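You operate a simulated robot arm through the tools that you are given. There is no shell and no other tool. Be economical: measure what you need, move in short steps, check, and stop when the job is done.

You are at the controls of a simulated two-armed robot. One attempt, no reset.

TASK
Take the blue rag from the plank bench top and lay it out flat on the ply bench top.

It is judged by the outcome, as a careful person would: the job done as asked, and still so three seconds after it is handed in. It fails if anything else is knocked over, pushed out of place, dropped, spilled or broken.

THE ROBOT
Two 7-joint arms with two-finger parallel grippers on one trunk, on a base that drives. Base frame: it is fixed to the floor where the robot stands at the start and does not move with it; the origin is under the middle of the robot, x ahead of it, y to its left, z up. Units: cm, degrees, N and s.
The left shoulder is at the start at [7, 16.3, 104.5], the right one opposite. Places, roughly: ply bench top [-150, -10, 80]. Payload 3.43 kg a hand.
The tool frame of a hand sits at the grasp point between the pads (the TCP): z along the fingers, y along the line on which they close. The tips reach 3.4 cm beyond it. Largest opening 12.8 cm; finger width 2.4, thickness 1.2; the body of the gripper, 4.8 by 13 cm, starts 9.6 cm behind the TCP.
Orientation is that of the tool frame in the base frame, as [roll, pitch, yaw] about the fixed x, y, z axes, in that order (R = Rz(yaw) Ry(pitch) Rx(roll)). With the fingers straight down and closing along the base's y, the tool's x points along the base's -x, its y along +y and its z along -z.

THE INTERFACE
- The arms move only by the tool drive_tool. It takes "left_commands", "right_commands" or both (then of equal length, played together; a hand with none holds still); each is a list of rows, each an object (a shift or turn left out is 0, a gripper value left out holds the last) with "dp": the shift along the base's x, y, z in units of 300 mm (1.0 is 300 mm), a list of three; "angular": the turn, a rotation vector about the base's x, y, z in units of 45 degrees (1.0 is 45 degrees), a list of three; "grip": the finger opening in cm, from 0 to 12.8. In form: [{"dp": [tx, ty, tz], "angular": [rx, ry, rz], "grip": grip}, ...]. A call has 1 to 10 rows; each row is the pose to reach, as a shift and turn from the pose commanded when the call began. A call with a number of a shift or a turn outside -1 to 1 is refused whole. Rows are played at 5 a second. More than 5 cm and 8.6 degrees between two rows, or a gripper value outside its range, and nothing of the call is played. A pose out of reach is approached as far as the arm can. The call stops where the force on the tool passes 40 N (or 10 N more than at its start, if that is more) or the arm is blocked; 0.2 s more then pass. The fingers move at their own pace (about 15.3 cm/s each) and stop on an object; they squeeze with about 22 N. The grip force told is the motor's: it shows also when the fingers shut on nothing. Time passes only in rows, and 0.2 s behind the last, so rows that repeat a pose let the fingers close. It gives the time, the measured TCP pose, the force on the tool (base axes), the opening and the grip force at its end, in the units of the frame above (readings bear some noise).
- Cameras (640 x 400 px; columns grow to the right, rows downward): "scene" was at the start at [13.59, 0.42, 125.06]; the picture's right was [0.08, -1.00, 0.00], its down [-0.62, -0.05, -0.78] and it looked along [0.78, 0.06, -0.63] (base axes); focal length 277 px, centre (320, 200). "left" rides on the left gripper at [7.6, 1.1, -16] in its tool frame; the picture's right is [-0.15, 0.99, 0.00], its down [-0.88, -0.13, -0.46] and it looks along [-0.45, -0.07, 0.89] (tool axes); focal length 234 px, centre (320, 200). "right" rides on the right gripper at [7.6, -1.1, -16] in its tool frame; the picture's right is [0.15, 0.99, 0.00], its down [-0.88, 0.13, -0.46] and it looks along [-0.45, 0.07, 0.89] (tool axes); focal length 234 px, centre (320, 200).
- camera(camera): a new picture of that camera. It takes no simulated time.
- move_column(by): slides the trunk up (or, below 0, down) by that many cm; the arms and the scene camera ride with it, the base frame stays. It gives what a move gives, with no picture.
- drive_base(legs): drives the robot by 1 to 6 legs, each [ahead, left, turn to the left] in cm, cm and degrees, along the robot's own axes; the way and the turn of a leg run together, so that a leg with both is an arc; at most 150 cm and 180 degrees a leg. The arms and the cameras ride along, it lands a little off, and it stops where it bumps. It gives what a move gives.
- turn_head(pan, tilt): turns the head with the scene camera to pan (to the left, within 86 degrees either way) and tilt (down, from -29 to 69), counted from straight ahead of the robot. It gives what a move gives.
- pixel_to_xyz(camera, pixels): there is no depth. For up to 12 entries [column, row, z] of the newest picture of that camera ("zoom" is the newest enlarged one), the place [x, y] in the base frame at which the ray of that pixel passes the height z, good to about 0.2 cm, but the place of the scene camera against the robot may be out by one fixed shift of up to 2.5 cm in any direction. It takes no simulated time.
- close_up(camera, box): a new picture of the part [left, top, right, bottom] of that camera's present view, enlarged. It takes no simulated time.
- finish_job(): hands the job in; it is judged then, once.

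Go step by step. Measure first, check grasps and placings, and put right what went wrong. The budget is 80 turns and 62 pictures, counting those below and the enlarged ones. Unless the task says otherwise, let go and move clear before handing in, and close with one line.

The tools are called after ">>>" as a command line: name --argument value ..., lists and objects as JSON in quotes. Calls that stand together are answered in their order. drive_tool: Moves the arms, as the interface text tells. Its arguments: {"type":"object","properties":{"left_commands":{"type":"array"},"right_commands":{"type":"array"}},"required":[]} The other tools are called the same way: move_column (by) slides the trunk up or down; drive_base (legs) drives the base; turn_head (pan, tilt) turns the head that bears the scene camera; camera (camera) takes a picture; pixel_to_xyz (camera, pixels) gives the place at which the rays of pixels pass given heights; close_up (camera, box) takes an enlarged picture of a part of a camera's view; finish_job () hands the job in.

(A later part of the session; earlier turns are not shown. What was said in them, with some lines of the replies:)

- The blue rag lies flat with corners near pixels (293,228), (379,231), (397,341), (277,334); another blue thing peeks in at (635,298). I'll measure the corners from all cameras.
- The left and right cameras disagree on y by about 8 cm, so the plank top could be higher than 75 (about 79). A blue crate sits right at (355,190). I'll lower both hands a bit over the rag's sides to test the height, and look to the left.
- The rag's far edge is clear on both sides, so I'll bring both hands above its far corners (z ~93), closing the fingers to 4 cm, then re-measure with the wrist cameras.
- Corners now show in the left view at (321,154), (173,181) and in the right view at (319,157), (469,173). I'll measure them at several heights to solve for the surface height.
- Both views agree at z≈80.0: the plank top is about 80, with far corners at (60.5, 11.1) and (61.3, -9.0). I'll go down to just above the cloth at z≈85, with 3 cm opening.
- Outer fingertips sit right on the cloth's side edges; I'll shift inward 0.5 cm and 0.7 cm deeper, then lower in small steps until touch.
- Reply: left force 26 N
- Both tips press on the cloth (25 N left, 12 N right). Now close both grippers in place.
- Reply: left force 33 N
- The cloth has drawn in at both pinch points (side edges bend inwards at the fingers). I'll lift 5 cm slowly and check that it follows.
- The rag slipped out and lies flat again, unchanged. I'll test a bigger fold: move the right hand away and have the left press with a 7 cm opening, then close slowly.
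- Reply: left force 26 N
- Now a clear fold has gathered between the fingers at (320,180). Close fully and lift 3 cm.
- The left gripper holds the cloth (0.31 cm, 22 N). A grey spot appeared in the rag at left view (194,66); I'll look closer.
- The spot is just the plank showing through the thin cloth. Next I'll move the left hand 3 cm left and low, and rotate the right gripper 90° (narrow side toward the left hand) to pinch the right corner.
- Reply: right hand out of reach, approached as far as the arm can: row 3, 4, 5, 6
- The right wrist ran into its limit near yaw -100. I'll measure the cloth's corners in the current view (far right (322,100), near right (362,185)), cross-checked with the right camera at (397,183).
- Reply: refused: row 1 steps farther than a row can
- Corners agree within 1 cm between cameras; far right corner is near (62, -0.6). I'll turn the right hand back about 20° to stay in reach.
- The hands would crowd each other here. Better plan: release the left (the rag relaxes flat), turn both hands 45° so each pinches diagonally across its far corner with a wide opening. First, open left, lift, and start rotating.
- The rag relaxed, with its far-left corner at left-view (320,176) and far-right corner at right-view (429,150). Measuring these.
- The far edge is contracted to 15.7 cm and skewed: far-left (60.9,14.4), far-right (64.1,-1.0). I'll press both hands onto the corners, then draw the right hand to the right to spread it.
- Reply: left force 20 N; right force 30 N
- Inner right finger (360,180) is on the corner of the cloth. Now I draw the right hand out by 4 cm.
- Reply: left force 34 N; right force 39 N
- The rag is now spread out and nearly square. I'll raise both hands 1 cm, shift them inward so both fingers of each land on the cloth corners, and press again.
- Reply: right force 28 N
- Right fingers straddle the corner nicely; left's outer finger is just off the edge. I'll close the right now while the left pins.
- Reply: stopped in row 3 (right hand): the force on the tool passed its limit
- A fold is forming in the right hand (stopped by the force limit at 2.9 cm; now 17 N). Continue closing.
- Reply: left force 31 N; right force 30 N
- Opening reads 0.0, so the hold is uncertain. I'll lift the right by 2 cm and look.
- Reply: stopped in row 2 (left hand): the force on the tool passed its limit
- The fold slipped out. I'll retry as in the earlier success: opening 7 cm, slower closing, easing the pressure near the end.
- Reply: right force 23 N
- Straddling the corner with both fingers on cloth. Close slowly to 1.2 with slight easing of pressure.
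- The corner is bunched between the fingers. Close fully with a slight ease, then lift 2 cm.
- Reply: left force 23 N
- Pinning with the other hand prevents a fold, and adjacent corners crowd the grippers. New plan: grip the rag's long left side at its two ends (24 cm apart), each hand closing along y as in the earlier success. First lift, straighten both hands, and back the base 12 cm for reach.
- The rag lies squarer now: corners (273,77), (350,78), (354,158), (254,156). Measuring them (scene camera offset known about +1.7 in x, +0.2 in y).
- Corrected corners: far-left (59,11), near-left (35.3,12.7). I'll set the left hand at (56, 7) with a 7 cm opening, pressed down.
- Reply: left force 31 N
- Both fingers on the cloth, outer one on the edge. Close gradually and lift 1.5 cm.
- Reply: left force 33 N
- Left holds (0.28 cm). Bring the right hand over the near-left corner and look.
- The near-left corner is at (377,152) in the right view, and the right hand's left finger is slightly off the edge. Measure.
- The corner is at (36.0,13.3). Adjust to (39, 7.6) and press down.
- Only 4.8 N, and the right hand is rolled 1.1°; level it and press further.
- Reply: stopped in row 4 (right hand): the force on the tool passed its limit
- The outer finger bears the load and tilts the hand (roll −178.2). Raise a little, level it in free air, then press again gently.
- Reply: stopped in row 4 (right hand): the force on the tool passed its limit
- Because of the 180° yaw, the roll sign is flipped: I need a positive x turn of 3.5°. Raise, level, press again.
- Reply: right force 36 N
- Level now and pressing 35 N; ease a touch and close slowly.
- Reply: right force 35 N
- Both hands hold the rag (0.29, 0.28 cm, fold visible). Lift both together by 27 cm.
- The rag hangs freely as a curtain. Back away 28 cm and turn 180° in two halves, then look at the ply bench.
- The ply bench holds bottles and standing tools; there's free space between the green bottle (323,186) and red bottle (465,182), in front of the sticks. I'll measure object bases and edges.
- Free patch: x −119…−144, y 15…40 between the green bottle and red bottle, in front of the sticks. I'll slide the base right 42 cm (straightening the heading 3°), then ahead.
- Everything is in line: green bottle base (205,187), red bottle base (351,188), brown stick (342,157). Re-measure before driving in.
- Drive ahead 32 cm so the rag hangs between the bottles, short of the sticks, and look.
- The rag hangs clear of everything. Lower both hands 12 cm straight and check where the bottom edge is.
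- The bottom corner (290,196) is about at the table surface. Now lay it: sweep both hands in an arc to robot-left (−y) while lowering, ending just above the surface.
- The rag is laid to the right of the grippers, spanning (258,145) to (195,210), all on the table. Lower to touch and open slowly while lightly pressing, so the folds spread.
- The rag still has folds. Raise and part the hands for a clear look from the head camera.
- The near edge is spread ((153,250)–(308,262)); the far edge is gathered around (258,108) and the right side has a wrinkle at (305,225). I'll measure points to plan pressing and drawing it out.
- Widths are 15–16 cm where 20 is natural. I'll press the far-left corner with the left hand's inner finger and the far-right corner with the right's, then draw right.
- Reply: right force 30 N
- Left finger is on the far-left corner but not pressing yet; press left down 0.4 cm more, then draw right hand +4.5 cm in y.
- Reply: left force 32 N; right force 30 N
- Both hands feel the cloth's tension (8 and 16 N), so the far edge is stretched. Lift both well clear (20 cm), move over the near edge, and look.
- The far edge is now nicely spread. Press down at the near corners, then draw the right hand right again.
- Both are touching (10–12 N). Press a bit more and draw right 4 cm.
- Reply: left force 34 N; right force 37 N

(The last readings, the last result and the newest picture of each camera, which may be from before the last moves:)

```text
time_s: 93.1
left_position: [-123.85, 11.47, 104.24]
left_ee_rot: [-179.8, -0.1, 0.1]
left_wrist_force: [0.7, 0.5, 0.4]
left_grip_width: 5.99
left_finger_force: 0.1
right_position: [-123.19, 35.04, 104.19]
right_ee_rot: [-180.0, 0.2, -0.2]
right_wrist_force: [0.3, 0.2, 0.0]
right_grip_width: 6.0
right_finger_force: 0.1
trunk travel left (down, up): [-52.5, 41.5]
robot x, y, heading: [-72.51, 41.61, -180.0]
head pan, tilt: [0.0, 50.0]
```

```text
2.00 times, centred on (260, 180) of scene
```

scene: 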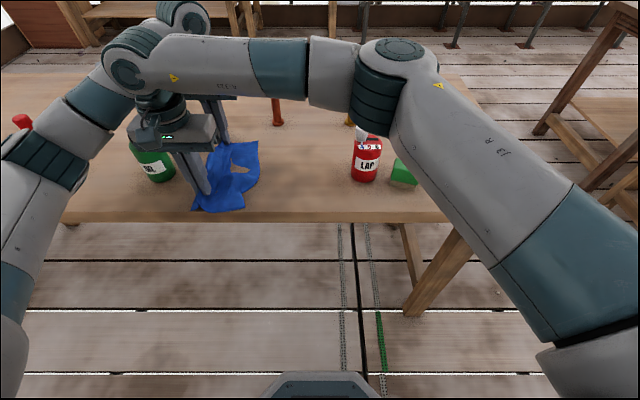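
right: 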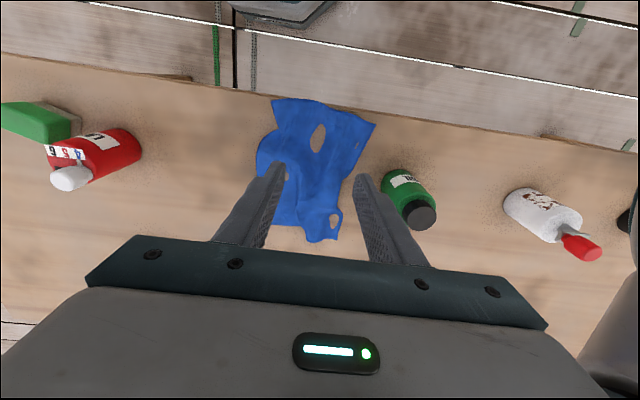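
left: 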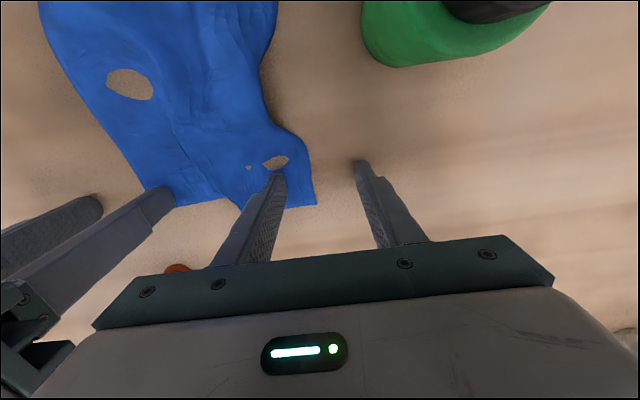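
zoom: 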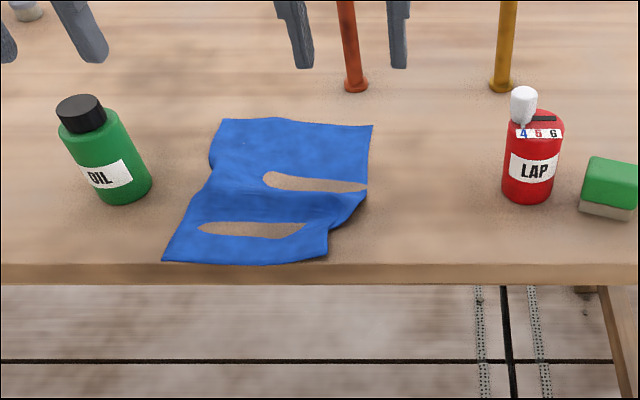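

Near edge is spread too; one ridge remains across the middle-right at (330,215), so it needs a lengthwise stretch. I'll pin the near-right part with the right hand and pull the far-right part away with the left.

>>> drive_tool --left_commands '[{"dp": [-0.15, 0, 0], "grip": 3}, {"dp": [-0.3, 0, 0]}, {"dp": [-0.45, 0.04, 0]}, {"dp": [-0.52, 0.16, 0]}, {"dp": [-0.52, 0.3, 0]}, {"dp": [-0.52, 0.43, 0]}, {"dp": [-0.52, 0.56, 0]}, {"dp": [-0.52, 0.56, -0.1]}]' --right_commands '[{"dp": [0, 0, 0], "grip": 3}, {"dp": [0, 0, 0]}, {"dp": [0, 0, 0]}, {"dp": [0, -0.05, 0]}, {"dp": [0, -0.1, 0]}, {"dp": [0, -0.15, 0]}, {"dp": [0, -0.22, 0]}, {"dp": [0, -0.22, -0.1]}]'

>>> drive_tool --left_commands '[{"dp": [0, 0, -0.15]}, {"dp": [0, 0, -0.3]}, {"dp": [0, 0, -0.45]}, {"dp": [0, 0, -0.55]}, {"dp": [0, 0, -0.575]}, {"dp": [0, 0, -0.588]}, {"dp": [0, 0, -0.594]}]' --right_commands '[{"dp": [0, 0, -0.15]}, {"dp": [0, 0, -0.3]}, {"dp": [0, 0, -0.45]}, {"dp": [0, 0, -0.55]}, {"dp": [0, 0, -0.575]}, {"dp": [0, 0, -0.588]}, {"dp": [0, 0, -0.594]}]'

```text
time_s: 94.9
left_position: [-139.86, 28.14, 100.86]
left_ee_rot: [-179.8, -0.3, 0.1]
left_wrist_force: [-0.1, 0.7, 1.1]
left_grip_width: 3.0
left_finger_force: 0.1
right_position: [-123.46, 28.27, 101.04]
right_ee_rot: [180.0, 0.0, -0.1]
right_wrist_force: [-0.5, -0.3, -0.8]
right_grip_width: 3.02
right_finger_force: 0.1
trunk travel left (down, up): [-52.5, 41.5]
robot x, y, heading: [-72.71, 41.64, -179.8]
head pan, tilt: [0.0, 50.0]
```

```text
time_s: 96.5
left_position: [-139.48, 28.25, 83.66]
left_ee_rot: [-179.8, 0.1, 0.0]
left_wrist_force: [-2.7, -1.3, 10.3]
left_grip_width: 2.98
left_finger_force: 0.1
right_position: [-123.36, 28.19, 83.57]
right_ee_rot: [179.9, 0.3, -0.1]
right_wrist_force: [-1.9, -0.2, 14.1]
right_grip_width: 3.0
right_finger_force: 0.1
trunk travel left (down, up): [-52.5, 41.5]
robot x, y, heading: [-72.66, 41.52, -180.1]
head pan, tilt: [0.0, 50.0]
```

Both touch (10, 14 N). Press a little and pull the left hand 2.5 cm away (−x), the right staying; then lift and look.

>>> drive_tool --left_commands '[{"dp": [0, 0, -0.006]}, {"dp": [-0.02, 0, -0.006]}, {"dp": [-0.04, 0, -0.006]}, {"dp": [-0.06, 0, -0.006]}, {"dp": [-0.085, 0, -0.006]}, {"dp": [-0.085, 0, -0.006]}]' --right_commands '[{"dp": [0, 0, -0.005]}, {"dp": [0, 0, -0.005]}, {"dp": [0, 0, -0.005]}, {"dp": [0, 0, -0.005]}, {"dp": [0, 0, -0.005]}, {"dp": [0, 0, -0.005]}]'

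>>> drive_tool --left_commands '[{"dp": [0, 0, 0.15]}, {"dp": [0, 0, 0.3]}, {"dp": [0, 0, 0.45]}, {"dp": [0, 0, 0.6]}, {"dp": [0, -0.13, 0.7]}, {"dp": [0, -0.27, 0.7]}, {"dp": [0, -0.4, 0.7]}]' --right_commands '[{"dp": [0, 0, 0.15]}, {"dp": [0, 0, 0.3]}, {"dp": [0, 0, 0.45]}, {"dp": [0, 0, 0.6]}, {"dp": [0, 0.13, 0.7]}, {"dp": [0, 0.2, 0.7]}, {"dp": [0, 0.3, 0.7]}]'

>>> close_up --camera "scene" --box '[100, 80, 420, 280]'

```text
time_s: 97.8
left_position: [-141.75, 28.46, 83.59]
left_ee_rot: [-179.8, 0.3, -0.2]
left_wrist_force: [3.4, -1.0, 14.6]
left_grip_width: 2.99
left_finger_force: 0.1
right_position: [-123.21, 28.21, 83.7]
right_ee_rot: [179.7, 0.5, -0.1]
right_wrist_force: [0.8, -0.3, 16.6]
right_grip_width: 3.0
right_finger_force: 0.1
trunk travel left (down, up): [-52.5, 41.5]
robot x, y, heading: [-72.65, 41.72, -180.0]
head pan, tilt: [0.0, 50.0]
stopped in row 6 (right hand): the force on the tool passed its limit (the readings are from after the stop); the commanded pose is now the measured one
```

```text
time_s: 99.4
left_position: [-141.82, 16.64, 104.13]
left_ee_rot: [-179.9, -0.1, -0.1]
left_wrist_force: [-0.4, -0.1, 0.4]
left_grip_width: 3.02
left_finger_force: 0.1
right_position: [-123.45, 37.41, 104.18]
right_ee_rot: [180.0, 0.4, -0.1]
right_wrist_force: [0.6, 0.2, -0.8]
right_grip_width: 2.98
right_finger_force: 0.0
trunk travel left (down, up): [-52.5, 41.5]
robot x, y, heading: [-72.29, 41.97, 179.9]
head pan, tilt: [0.0, 50.0]
```

```text
2.00 times, centred on (260, 180) of scene
```

zoom: 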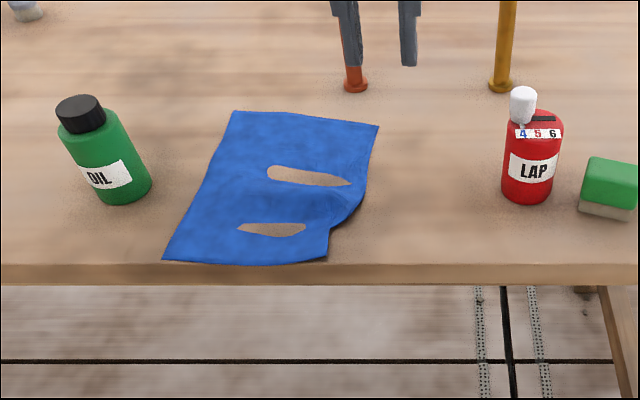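

Nearly flat; only the near-right corner (328,258) needs drawing right to remove the ridge at (335,215). Pin the near-left corner again and pull that corner.

>>> drive_tool --left_commands '[{"dp": [0.13, -0.03, 0], "grip": 6}, {"dp": [0.26, -0.07, 0]}, {"dp": [0.39, -0.11, 0]}, {"dp": [0.52, -0.15, 0]}, {"dp": [0.627, -0.171, 0]}, {"dp": [0.627, -0.171, -0.1]}, {"dp": [0.627, -0.171, -0.25]}, {"dp": [0.627, -0.171, -0.4]}, {"dp": [0.627, -0.171, -0.54]}, {"dp": [0.627, -0.171, -0.65]}]' --right_commands '[{"dp": [0, 0, 0], "grip": 6}, {"dp": [0, 0, 0]}, {"dp": [0, -0.05, 0]}, {"dp": [0.01, -0.1, 0]}, {"dp": [0.025, -0.18, 0]}, {"dp": [0.025, -0.18, -0.1]}, {"dp": [0.025, -0.18, -0.25]}, {"dp": [0.025, -0.18, -0.4]}, {"dp": [0.025, -0.18, -0.54]}, {"dp": [0.025, -0.18, -0.65]}]'

>>> drive_tool --left_commands '[{"dp": [0, 0, -0.025]}, {"dp": [0, 0, -0.037]}, {"dp": [0, 0, -0.041]}, {"dp": [0, 0, -0.041]}]' --right_commands '[{"dp": [0, 0, -0.025]}, {"dp": [0, 0, -0.037]}, {"dp": [0, 0, -0.041]}, {"dp": [0, 0, -0.041]}]'

>>> drive_tool --left_commands '[{"dp": [0, 0, 0]}, {"dp": [0, 0, 0]}, {"dp": [0, 0, 0]}, {"dp": [0, 0, 0]}, {"dp": [0, 0, 0]}]' --right_commands '[{"dp": [0, 0.03, 0]}, {"dp": [0, 0.06, 0]}, {"dp": [0, 0.09, 0]}, {"dp": [0, 0.12, 0]}, {"dp": [0, 0.14, 0]}]'

```text
time_s: 101.6
left_position: [-123.13, 11.25, 84.73]
left_ee_rot: [-179.8, -0.1, -0.1]
left_wrist_force: [0.3, 0.1, -0.5]
left_grip_width: 5.99
left_finger_force: 0.0
right_position: [-122.8, 31.98, 84.8]
right_ee_rot: [179.9, 0.2, -0.3]
right_wrist_force: [0.4, -0.3, 0.6]
right_grip_width: 5.98
right_finger_force: 0.2
trunk travel left (down, up): [-52.5, 41.5]
robot x, y, heading: [-72.7, 41.79, -179.8]
head pan, tilt: [0.0, 50.0]
```

```text
time_s: 102.6
left_position: [-123.09, 11.3, 83.65]
left_ee_rot: [-179.8, 0.0, -0.2]
left_wrist_force: [-0.4, -1.0, 3.9]
left_grip_width: 5.99
left_finger_force: 0.0
right_position: [-122.71, 31.88, 83.58]
right_ee_rot: [179.8, 0.3, -0.2]
right_wrist_force: [-1.0, -0.3, 3.7]
right_grip_width: 6.0
right_finger_force: 0.2
trunk travel left (down, up): [-52.5, 41.5]
robot x, y, heading: [-72.3, 41.67, -179.7]
head pan, tilt: [0.0, 50.0]
```

```text
time_s: 103.8
left_position: [-123.09, 11.24, 83.57]
left_ee_rot: [-179.7, -0.2, -0.1]
left_wrist_force: [-0.4, 0.8, 5.6]
left_grip_width: 6.08
left_finger_force: 0.5
right_position: [-122.59, 36.18, 83.7]
right_ee_rot: [179.9, 0.3, -0.1]
right_wrist_force: [-0.9, -0.5, 0.3]
right_grip_width: 6.02
right_finger_force: 0.0
trunk travel left (down, up): [-52.5, 41.5]
robot x, y, heading: [-72.4, 41.72, -180.0]
head pan, tilt: [0.0, 50.0]
```

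The press was too light (under 6 N) and the right finger slipped. Repeat with about 25 N.

>>> drive_tool --left_commands '[{"dp": [0, 0, 0]}, {"dp": [0, 0, 0]}, {"dp": [0, 0, 0]}, {"dp": [0, 0, -0.004]}, {"dp": [0, 0, -0.008]}, {"dp": [0, 0, -0.01]}]' --right_commands '[{"dp": [0, 0, 0.05]}, {"dp": [0, -0.1, 0.05]}, {"dp": [0, -0.15, 0.04]}, {"dp": [0, -0.15, 0.0]}, {"dp": [0, -0.15, -0.01]}, {"dp": [0, -0.15, -0.013]}]'

>>> drive_tool --left_commands '[{"dp": [0, 0, -0.001]}, {"dp": [0, 0, -0.001]}, {"dp": [0, 0, -0.001]}, {"dp": [0, 0, -0.001]}, {"dp": [0, 0, -0.001]}]' --right_commands '[{"dp": [0, 0.03, 0]}, {"dp": [0, 0.06, 0]}, {"dp": [0, 0.09, 0]}, {"dp": [0, 0.12, 0]}, {"dp": [0, 0.13, 0]}]'

>>> drive_tool --left_commands '[{"dp": [0, 0, 0.15], "grip": 6}, {"dp": [0, 0, 0.3]}, {"dp": [0, 0, 0.45]}, {"dp": [0, 0, 0.6]}, {"dp": [0, 0, 0.7]}]' --right_commands '[{"dp": [0, 0, 0.15], "grip": 6}, {"dp": [0, 0, 0.3]}, {"dp": [0, 0, 0.45]}, {"dp": [0, 0, 0.6]}, {"dp": [0, 0, 0.7]}]'

>>> close_up --camera "scene" --box '[100, 80, 420, 280]'

```text
time_s: 105.2
left_position: [-123.11, 11.28, 83.56]
left_ee_rot: [-179.9, 0.2, 0.0]
left_wrist_force: [-2.4, -1.3, 25.4]
left_grip_width: 5.93
left_finger_force: 0.0
right_position: [-122.55, 31.58, 83.66]
right_ee_rot: [179.7, 0.6, -0.2]
right_wrist_force: [-5.1, 0.5, 24.0]
right_grip_width: 6.0
right_finger_force: 0.1
trunk travel left (down, up): [-52.5, 41.5]
robot x, y, heading: [-72.41, 41.97, -180.1]
head pan, tilt: [0.0, 50.0]
```

```text
time_s: 105.9
left_position: [-123.22, 11.38, 83.45]
left_ee_rot: [-179.6, 0.5, -0.1]
left_wrist_force: [2.3, 2.6, 18.3]
left_grip_width: 6.12
left_finger_force: 1.8
right_position: [-122.42, 33.19, 83.61]
right_ee_rot: [179.3, 0.5, 0.1]
right_wrist_force: [2.0, -2.6, 12.3]
right_grip_width: 6.17
right_finger_force: 2.0
trunk travel left (down, up): [-52.5, 41.5]
robot x, y, heading: [-72.93, 41.74, -180.0]
head pan, tilt: [0.0, 50.0]
stopped in row 3 (left hand): the force on the tool passed its limit (the readings are from after the stop); the commanded pose is now the measured one
```

```text
time_s: 107.1
left_position: [-123.21, 11.25, 104.37]
left_ee_rot: [-179.6, 0.1, 0.0]
left_wrist_force: [-0.1, 0.6, -0.3]
left_grip_width: 6.02
left_finger_force: 0.1
right_position: [-122.89, 33.27, 104.66]
right_ee_rot: [179.7, 0.3, -0.1]
right_wrist_force: [0.2, -0.3, -1.1]
right_grip_width: 6.0
right_finger_force: 0.2
trunk travel left (down, up): [-52.5, 41.5]
robot x, y, heading: [-72.23, 42.04, -180.1]
head pan, tilt: [0.0, 50.0]
```

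```text
2.00 times, centred on (260, 180) of scene
```

zoom: 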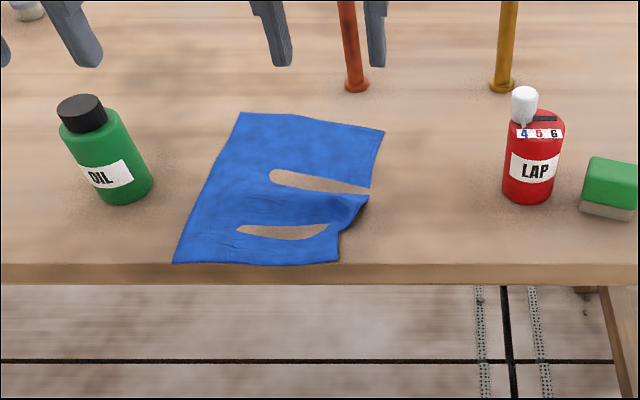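

The right edge still has about 3 cm of slack lengthwise (ridge at (355,215)). Pin the near-right corner and pull the far-right corner away 4 cm.

>>> drive_tool --left_commands '[{"dp": [-0.15, 0, 0], "grip": 3}, {"dp": [-0.3, 0, 0]}, {"dp": [-0.45, 0.04, 0]}, {"dp": [-0.543, 0.16, 0]}, {"dp": [-0.543, 0.3, 0]}, {"dp": [-0.543, 0.43, 0]}, {"dp": [-0.543, 0.56, 0]}, {"dp": [-0.543, 0.675, 0]}, {"dp": [-0.543, 0.675, -0.14]}, {"dp": [-0.543, 0.675, -0.28]}]' --right_commands '[{"dp": [0, 0, 0], "grip": 3}, {"dp": [0, 0, 0]}, {"dp": [0, 0, 0]}, {"dp": [0, 0, 0]}, {"dp": [0, -0.05, 0]}, {"dp": [0, -0.09, 0]}, {"dp": [0, -0.12, 0]}, {"dp": [0, -0.14, 0]}, {"dp": [0, -0.14, -0.14]}, {"dp": [0, -0.14, -0.28]}]'

>>> drive_tool --left_commands '[{"dp": [0, 0, -0.15]}, {"dp": [0, 0, -0.3]}, {"dp": [0, 0, -0.38]}, {"dp": [0, 0, -0.41]}, {"dp": [0, 0, -0.422]}, {"dp": [0, 0, -0.425]}]' --right_commands '[{"dp": [0, 0, -0.15]}, {"dp": [0, 0, -0.3]}, {"dp": [0, 0, -0.38]}, {"dp": [0, 0, -0.41]}, {"dp": [0, 0, -0.428]}, {"dp": [0, 0, -0.431]}]'

```text
time_s: 109.3
left_position: [-139.59, 31.29, 96.03]
left_ee_rot: [-179.7, 0.1, -0.1]
left_wrist_force: [-0.5, 0.0, 0.3]
left_grip_width: 3.01
left_finger_force: 0.1
right_position: [-122.8, 29.07, 95.82]
right_ee_rot: [179.6, 0.2, 0.1]
right_wrist_force: [0.0, -0.3, 1.1]
right_grip_width: 3.0
right_finger_force: 0.1
trunk travel left (down, up): [-52.5, 41.5]
robot x, y, heading: [-72.33, 41.66, -180.1]
head pan, tilt: [0.0, 50.0]
```

```text
time_s: 110.7
left_position: [-139.64, 31.45, 83.58]
left_ee_rot: [-179.8, 0.4, 0.1]
left_wrist_force: [-4.6, -2.1, 17.3]
left_grip_width: 3.02
left_finger_force: 0.5
right_position: [-122.57, 29.16, 83.54]
right_ee_rot: [179.3, 0.6, 0.0]
right_wrist_force: [-10.2, -0.4, 38.0]
right_grip_width: 3.01
right_finger_force: 0.1
trunk travel left (down, up): [-52.5, 41.5]
robot x, y, heading: [-72.61, 41.64, -180.0]
head pan, tilt: [0.0, 50.0]
```

Contact is good; ease the right slightly and pull the left away 4 cm, then lift straight up.

>>> drive_tool --left_commands '[{"dp": [-0.005, 0, -0.002]}, {"dp": [-0.03, 0, -0.002]}, {"dp": [-0.06, 0, -0.002]}, {"dp": [-0.09, 0, -0.002]}, {"dp": [-0.115, 0, -0.002]}, {"dp": [-0.13, 0, -0.002]}]' --right_commands '[{"dp": [0, 0, 0.004]}, {"dp": [0, 0, 0.005]}, {"dp": [0, 0, 0.005]}, {"dp": [0, 0, 0.005]}, {"dp": [0, 0, 0.005]}, {"dp": [0, 0, 0.005]}]'

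>>> drive_tool --left_commands '[{"dp": [0, 0, 0.15]}, {"dp": [0, 0, 0.3]}, {"dp": [0, 0, 0.45]}, {"dp": [0, 0, 0.6]}, {"dp": [0, -0.13, 0.7]}, {"dp": [0, -0.27, 0.7]}, {"dp": [0, -0.4, 0.7]}]' --right_commands '[{"dp": [0, 0, 0.15]}, {"dp": [0, 0, 0.3]}, {"dp": [0, 0, 0.45]}, {"dp": [0, 0, 0.6]}, {"dp": [0, 0.13, 0.7]}, {"dp": [0, 0.2, 0.7]}, {"dp": [0, 0.3, 0.7]}]'

>>> close_up --camera "scene" --box '[100, 80, 420, 280]'

```text
time_s: 112.1
left_position: [-142.98, 31.59, 83.64]
left_ee_rot: [-179.7, 0.4, -0.1]
left_wrist_force: [22.8, 2.6, 30.5]
left_grip_width: 2.85
left_finger_force: 0.1
right_position: [-122.23, 29.11, 83.65]
right_ee_rot: [179.5, 0.6, 0.0]
right_wrist_force: [-11.9, -2.9, 34.4]
right_grip_width: 2.97
right_finger_force: 0.0
trunk travel left (down, up): [-52.5, 41.5]
robot x, y, heading: [-72.35, 41.74, -179.9]
head pan, tilt: [0.0, 50.0]
```

```text
time_s: 113.7
left_position: [-143.38, 19.48, 104.12]
left_ee_rot: [-179.8, 0.1, -0.1]
left_wrist_force: [0.2, 0.2, 0.7]
left_grip_width: 3.01
left_finger_force: 0.0
right_position: [-122.63, 38.26, 104.31]
right_ee_rot: [179.6, 0.3, 0.1]
right_wrist_force: [-0.3, 0.7, 0.1]
right_grip_width: 3.01
right_finger_force: 0.1
trunk travel left (down, up): [-52.5, 41.5]
robot x, y, heading: [-72.28, 41.66, -180.0]
head pan, tilt: [0.0, 50.0]
```

```text
2.00 times, centred on (260, 180) of scene
```

zoom: 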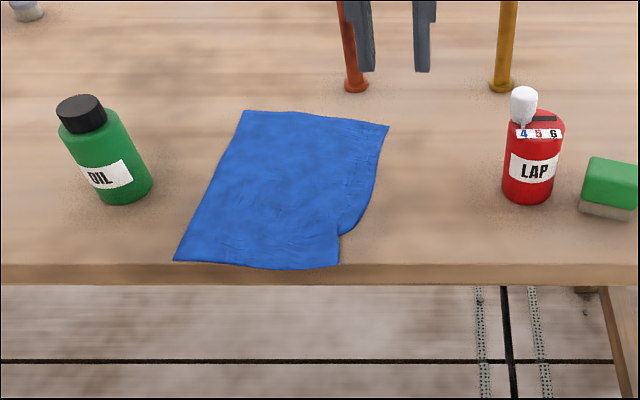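

Very flat now, but the near edge (300,268) is at or just past the bench's front edge, and there's a notch at (342,235). A closer look.

>>> close_up --camera "scene" --box '[180, 170, 300, 225]'

>>> pixel_to_xyz --camera "scene" --pixels '[[187, 210, 80.2], [269, 213, 80.2], [271, 197, 80.2], [222, 136, 80.2], [294, 143, 80.2], [300, 212, 80]]'

```text
5.33 times, centred on (240, 198) of scene
```

zoom: 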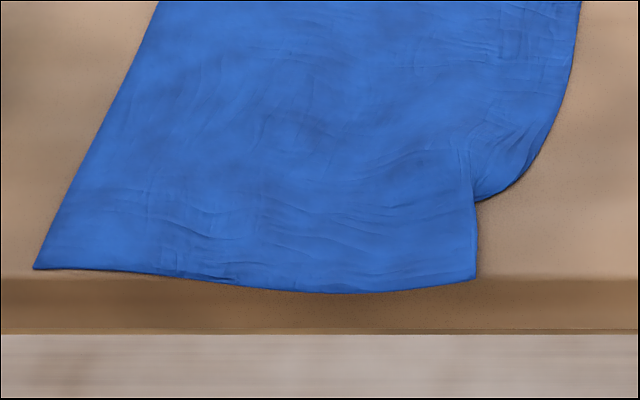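

```text
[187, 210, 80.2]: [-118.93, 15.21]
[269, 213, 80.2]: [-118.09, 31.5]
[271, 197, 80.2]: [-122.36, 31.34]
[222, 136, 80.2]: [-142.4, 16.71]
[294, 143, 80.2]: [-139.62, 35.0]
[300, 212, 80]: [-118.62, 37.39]
```

The near edge overhangs about 0.3 cm and a small pleat sits at the right. I'll press with both hands and slide the whole rag 2.5 cm away from the edge, then draw out the near-right corner.

>>> drive_tool --left_commands '[{"dp": [0.1, 0.02, 0]}, {"dp": [0.213, 0.05, 0]}, {"dp": [0.213, 0.05, 0]}, {"dp": [0.213, 0.05, -0.15]}, {"dp": [0.213, 0.05, -0.3]}, {"dp": [0.213, 0.05, -0.45]}, {"dp": [0.213, 0.05, -0.59]}, {"dp": [0.213, 0.05, -0.66]}, {"dp": [0.213, 0.05, -0.685]}, {"dp": [0.213, 0.05, -0.694]}]' --right_commands '[{"dp": [0, -0.14, 0]}, {"dp": [-0.03, -0.28, 0]}, {"dp": [-0.03, -0.4, 0]}, {"dp": [-0.03, -0.4, -0.15]}, {"dp": [-0.03, -0.4, -0.3]}, {"dp": [-0.03, -0.4, -0.45]}, {"dp": [-0.03, -0.4, -0.59]}, {"dp": [-0.03, -0.4, -0.66]}, {"dp": [-0.03, -0.4, -0.69]}, {"dp": [-0.03, -0.4, -0.7]}]'

>>> drive_tool --left_commands '[{"dp": [0, 0, -0.003]}, {"dp": [-0.03, 0, -0.004]}, {"dp": [-0.06, 0, -0.004]}, {"dp": [-0.085, 0, -0.004]}, {"dp": [-0.085, 0, -0.004]}]' --right_commands '[{"dp": [0, 0, -0.003]}, {"dp": [-0.03, 0, -0.004]}, {"dp": [-0.06, 0, -0.004]}, {"dp": [-0.085, 0, -0.004]}, {"dp": [-0.085, 0, -0.004]}]'

```text
time_s: 115.9
left_position: [-137.11, 20.99, 83.66]
left_ee_rot: [-179.7, 0.4, 0.0]
left_wrist_force: [-2.7, -1.6, 13.0]
left_grip_width: 3.05
left_finger_force: 0.5
right_position: [-123.52, 26.27, 83.69]
right_ee_rot: [179.4, 0.6, -0.1]
right_wrist_force: [-6.3, 1.1, 32.2]
right_grip_width: 3.05
right_finger_force: 0.1
trunk travel left (down, up): [-52.5, 41.5]
robot x, y, heading: [-72.61, 41.45, -179.9]
head pan, tilt: [0.0, 50.0]
```

```text
time_s: 116.3
left_position: [-137.02, 20.99, 83.6]
left_ee_rot: [-179.7, 0.6, 0.0]
left_wrist_force: [1.0, 0.0, 12.4]
left_grip_width: 3.0
left_finger_force: 0.0
right_position: [-123.49, 26.12, 83.62]
right_ee_rot: [179.4, 0.7, 0.0]
right_wrist_force: [1.9, 2.6, 15.8]
right_grip_width: 3.11
right_finger_force: 1.0
trunk travel left (down, up): [-52.5, 41.5]
robot x, y, heading: [-72.58, 41.46, -180.2]
head pan, tilt: [0.0, 50.0]
stopped in row 2 (right hand): the force on the tool passed its limit (the readings are from after the stop); the commanded pose is now the measured one
```

The right hit its force limit at once; now 12 and 16 N. Slide without extra pressing.

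>>> drive_tool --left_commands '[{"dp": [-0.02, 0, -0.003]}, {"dp": [-0.04, 0, -0.003]}, {"dp": [-0.06, 0, -0.003]}, {"dp": [-0.085, 0, -0.003]}, {"dp": [-0.085, 0, -0.003]}]' --right_commands '[{"dp": [-0.02, 0, 0.001]}, {"dp": [-0.04, 0, 0.001]}, {"dp": [-0.06, 0, 0.001]}, {"dp": [-0.085, 0, 0.001]}, {"dp": [-0.085, 0, 0.001]}]'

```text
time_s: 117.5
left_position: [-139.48, 21.19, 83.61]
left_ee_rot: [-179.7, 0.6, -0.1]
left_wrist_force: [6.1, 0.0, 25.8]
left_grip_width: 3.02
left_finger_force: 0.1
right_position: [-126.05, 26.2, 83.71]
right_ee_rot: [179.4, 0.7, -0.1]
right_wrist_force: [3.6, -0.7, 13.9]
right_grip_width: 2.96
right_finger_force: 0.1
trunk travel left (down, up): [-52.5, 41.5]
robot x, y, heading: [-72.35, 41.82, -180.1]
head pan, tilt: [0.0, 50.0]
```

The slide worked. Keep the left pinning; move the right hand to the near-right corner with its inner finger on it, and press.

>>> drive_tool --left_commands '[{"dp": [0, 0, 0.003]}, {"dp": [0, 0, 0.003]}, {"dp": [0, 0, 0.003]}, {"dp": [0, 0, 0.003]}, {"dp": [0, 0, 0.003]}, {"dp": [0, 0, 0.003]}, {"dp": [0, 0, 0.003]}]' --right_commands '[{"dp": [0, 0, 0.1]}, {"dp": [0.04, 0.12, 0.1], "grip": 6}, {"dp": [0.068, 0.24, 0.1]}, {"dp": [0.068, 0.24, 0.05]}, {"dp": [0.068, 0.24, 0.01]}, {"dp": [0.068, 0.24, 0.0]}, {"dp": [0.068, 0.24, -0.003]}]'

>>> drive_tool --right_commands '[{"dp": [0, 0.03, -0.001]}, {"dp": [0, 0.06, -0.001]}, {"dp": [0, 0.09, -0.001]}, {"dp": [0, 0.12, -0.001]}]'

```text
time_s: 119.2
left_position: [-139.59, 21.07, 83.6]
left_ee_rot: [-179.6, 0.5, -0.1]
left_wrist_force: [-2.6, -0.3, 28.4]
left_grip_width: 2.98
left_finger_force: 0.1
right_position: [-124.05, 33.39, 83.54]
right_ee_rot: [179.3, 0.7, -0.1]
right_wrist_force: [-0.4, 0.3, 10.9]
right_grip_width: 6.03
right_finger_force: 0.1
trunk travel left (down, up): [-52.5, 41.5]
robot x, y, heading: [-72.41, 42.11, -179.7]
head pan, tilt: [0.0, 50.0]
```

```text
time_s: 120.2
left_position: [-139.45, 21.06, 83.56]
left_ee_rot: [-179.7, 0.5, 0.0]
left_wrist_force: [-5.0, 2.1, 25.4]
left_grip_width: 2.94
left_finger_force: 0.0
right_position: [-124.03, 36.71, 83.54]
right_ee_rot: [179.4, 0.9, -0.1]
right_wrist_force: [-4.0, -9.0, 30.0]
right_grip_width: 6.5
right_finger_force: 4.7
trunk travel left (down, up): [-52.5, 41.5]
robot x, y, heading: [-72.69, 41.83, -180.1]
head pan, tilt: [0.0, 50.0]
```

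The corner was dragged under tension (9 N). Lift both clear and check.

>>> drive_tool --left_commands '[{"dp": [0, 0, 0.15]}, {"dp": [0, 0, 0.3]}, {"dp": [0, 0, 0.45]}, {"dp": [0, 0, 0.6]}, {"dp": [0, -0.13, 0.7]}, {"dp": [0, -0.27, 0.7]}]' --right_commands '[{"dp": [0, 0, 0.15]}, {"dp": [0, 0, 0.3]}, {"dp": [0, 0, 0.45]}, {"dp": [0, 0, 0.6]}, {"dp": [0, 0, 0.7]}, {"dp": [0, 0.05, 0.7]}]'

>>> close_up --camera "scene" --box '[100, 80, 420, 280]'

```text
time_s: 121.5
left_position: [-139.73, 12.59, 104.03]
left_ee_rot: [-179.6, 0.2, -0.1]
left_wrist_force: [0.6, 0.4, 0.7]
left_grip_width: 3.02
left_finger_force: 0.1
right_position: [-124.39, 38.4, 104.32]
right_ee_rot: [179.5, 0.5, -0.1]
right_wrist_force: [0.3, 0.8, 0.8]
right_grip_width: 5.99
right_finger_force: 0.2
trunk travel left (down, up): [-52.5, 41.5]
robot x, y, heading: [-72.5, 41.45, -180.4]
head pan, tilt: [0.0, 50.0]
```

```text
2.00 times, centred on (260, 180) of scene
```

zoom: 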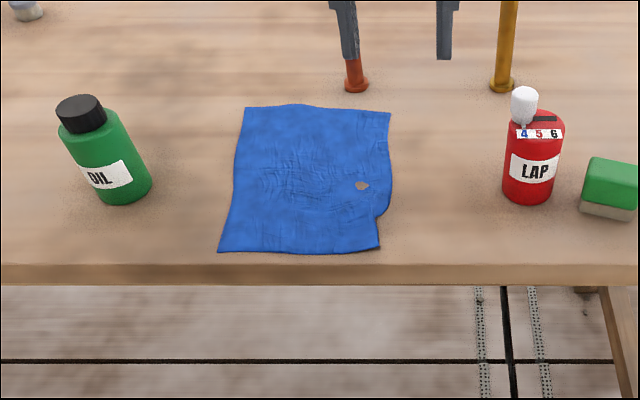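

The rag now lies flat and nearly rectangular (corners (247,107), (390,112), (380,248), (218,251)), wholly on the ply top. Bottles and sticks are undisturbed, both hands are clear, so I'll hand in.

>>> finish_job

```text
The job is handed in.
```

The blue rag is laid out flat on the ply bench top, with only a few slight wrinkles and a small pucker on its right side. In the last view of the ply bench nothing else had been moved or knocked over.
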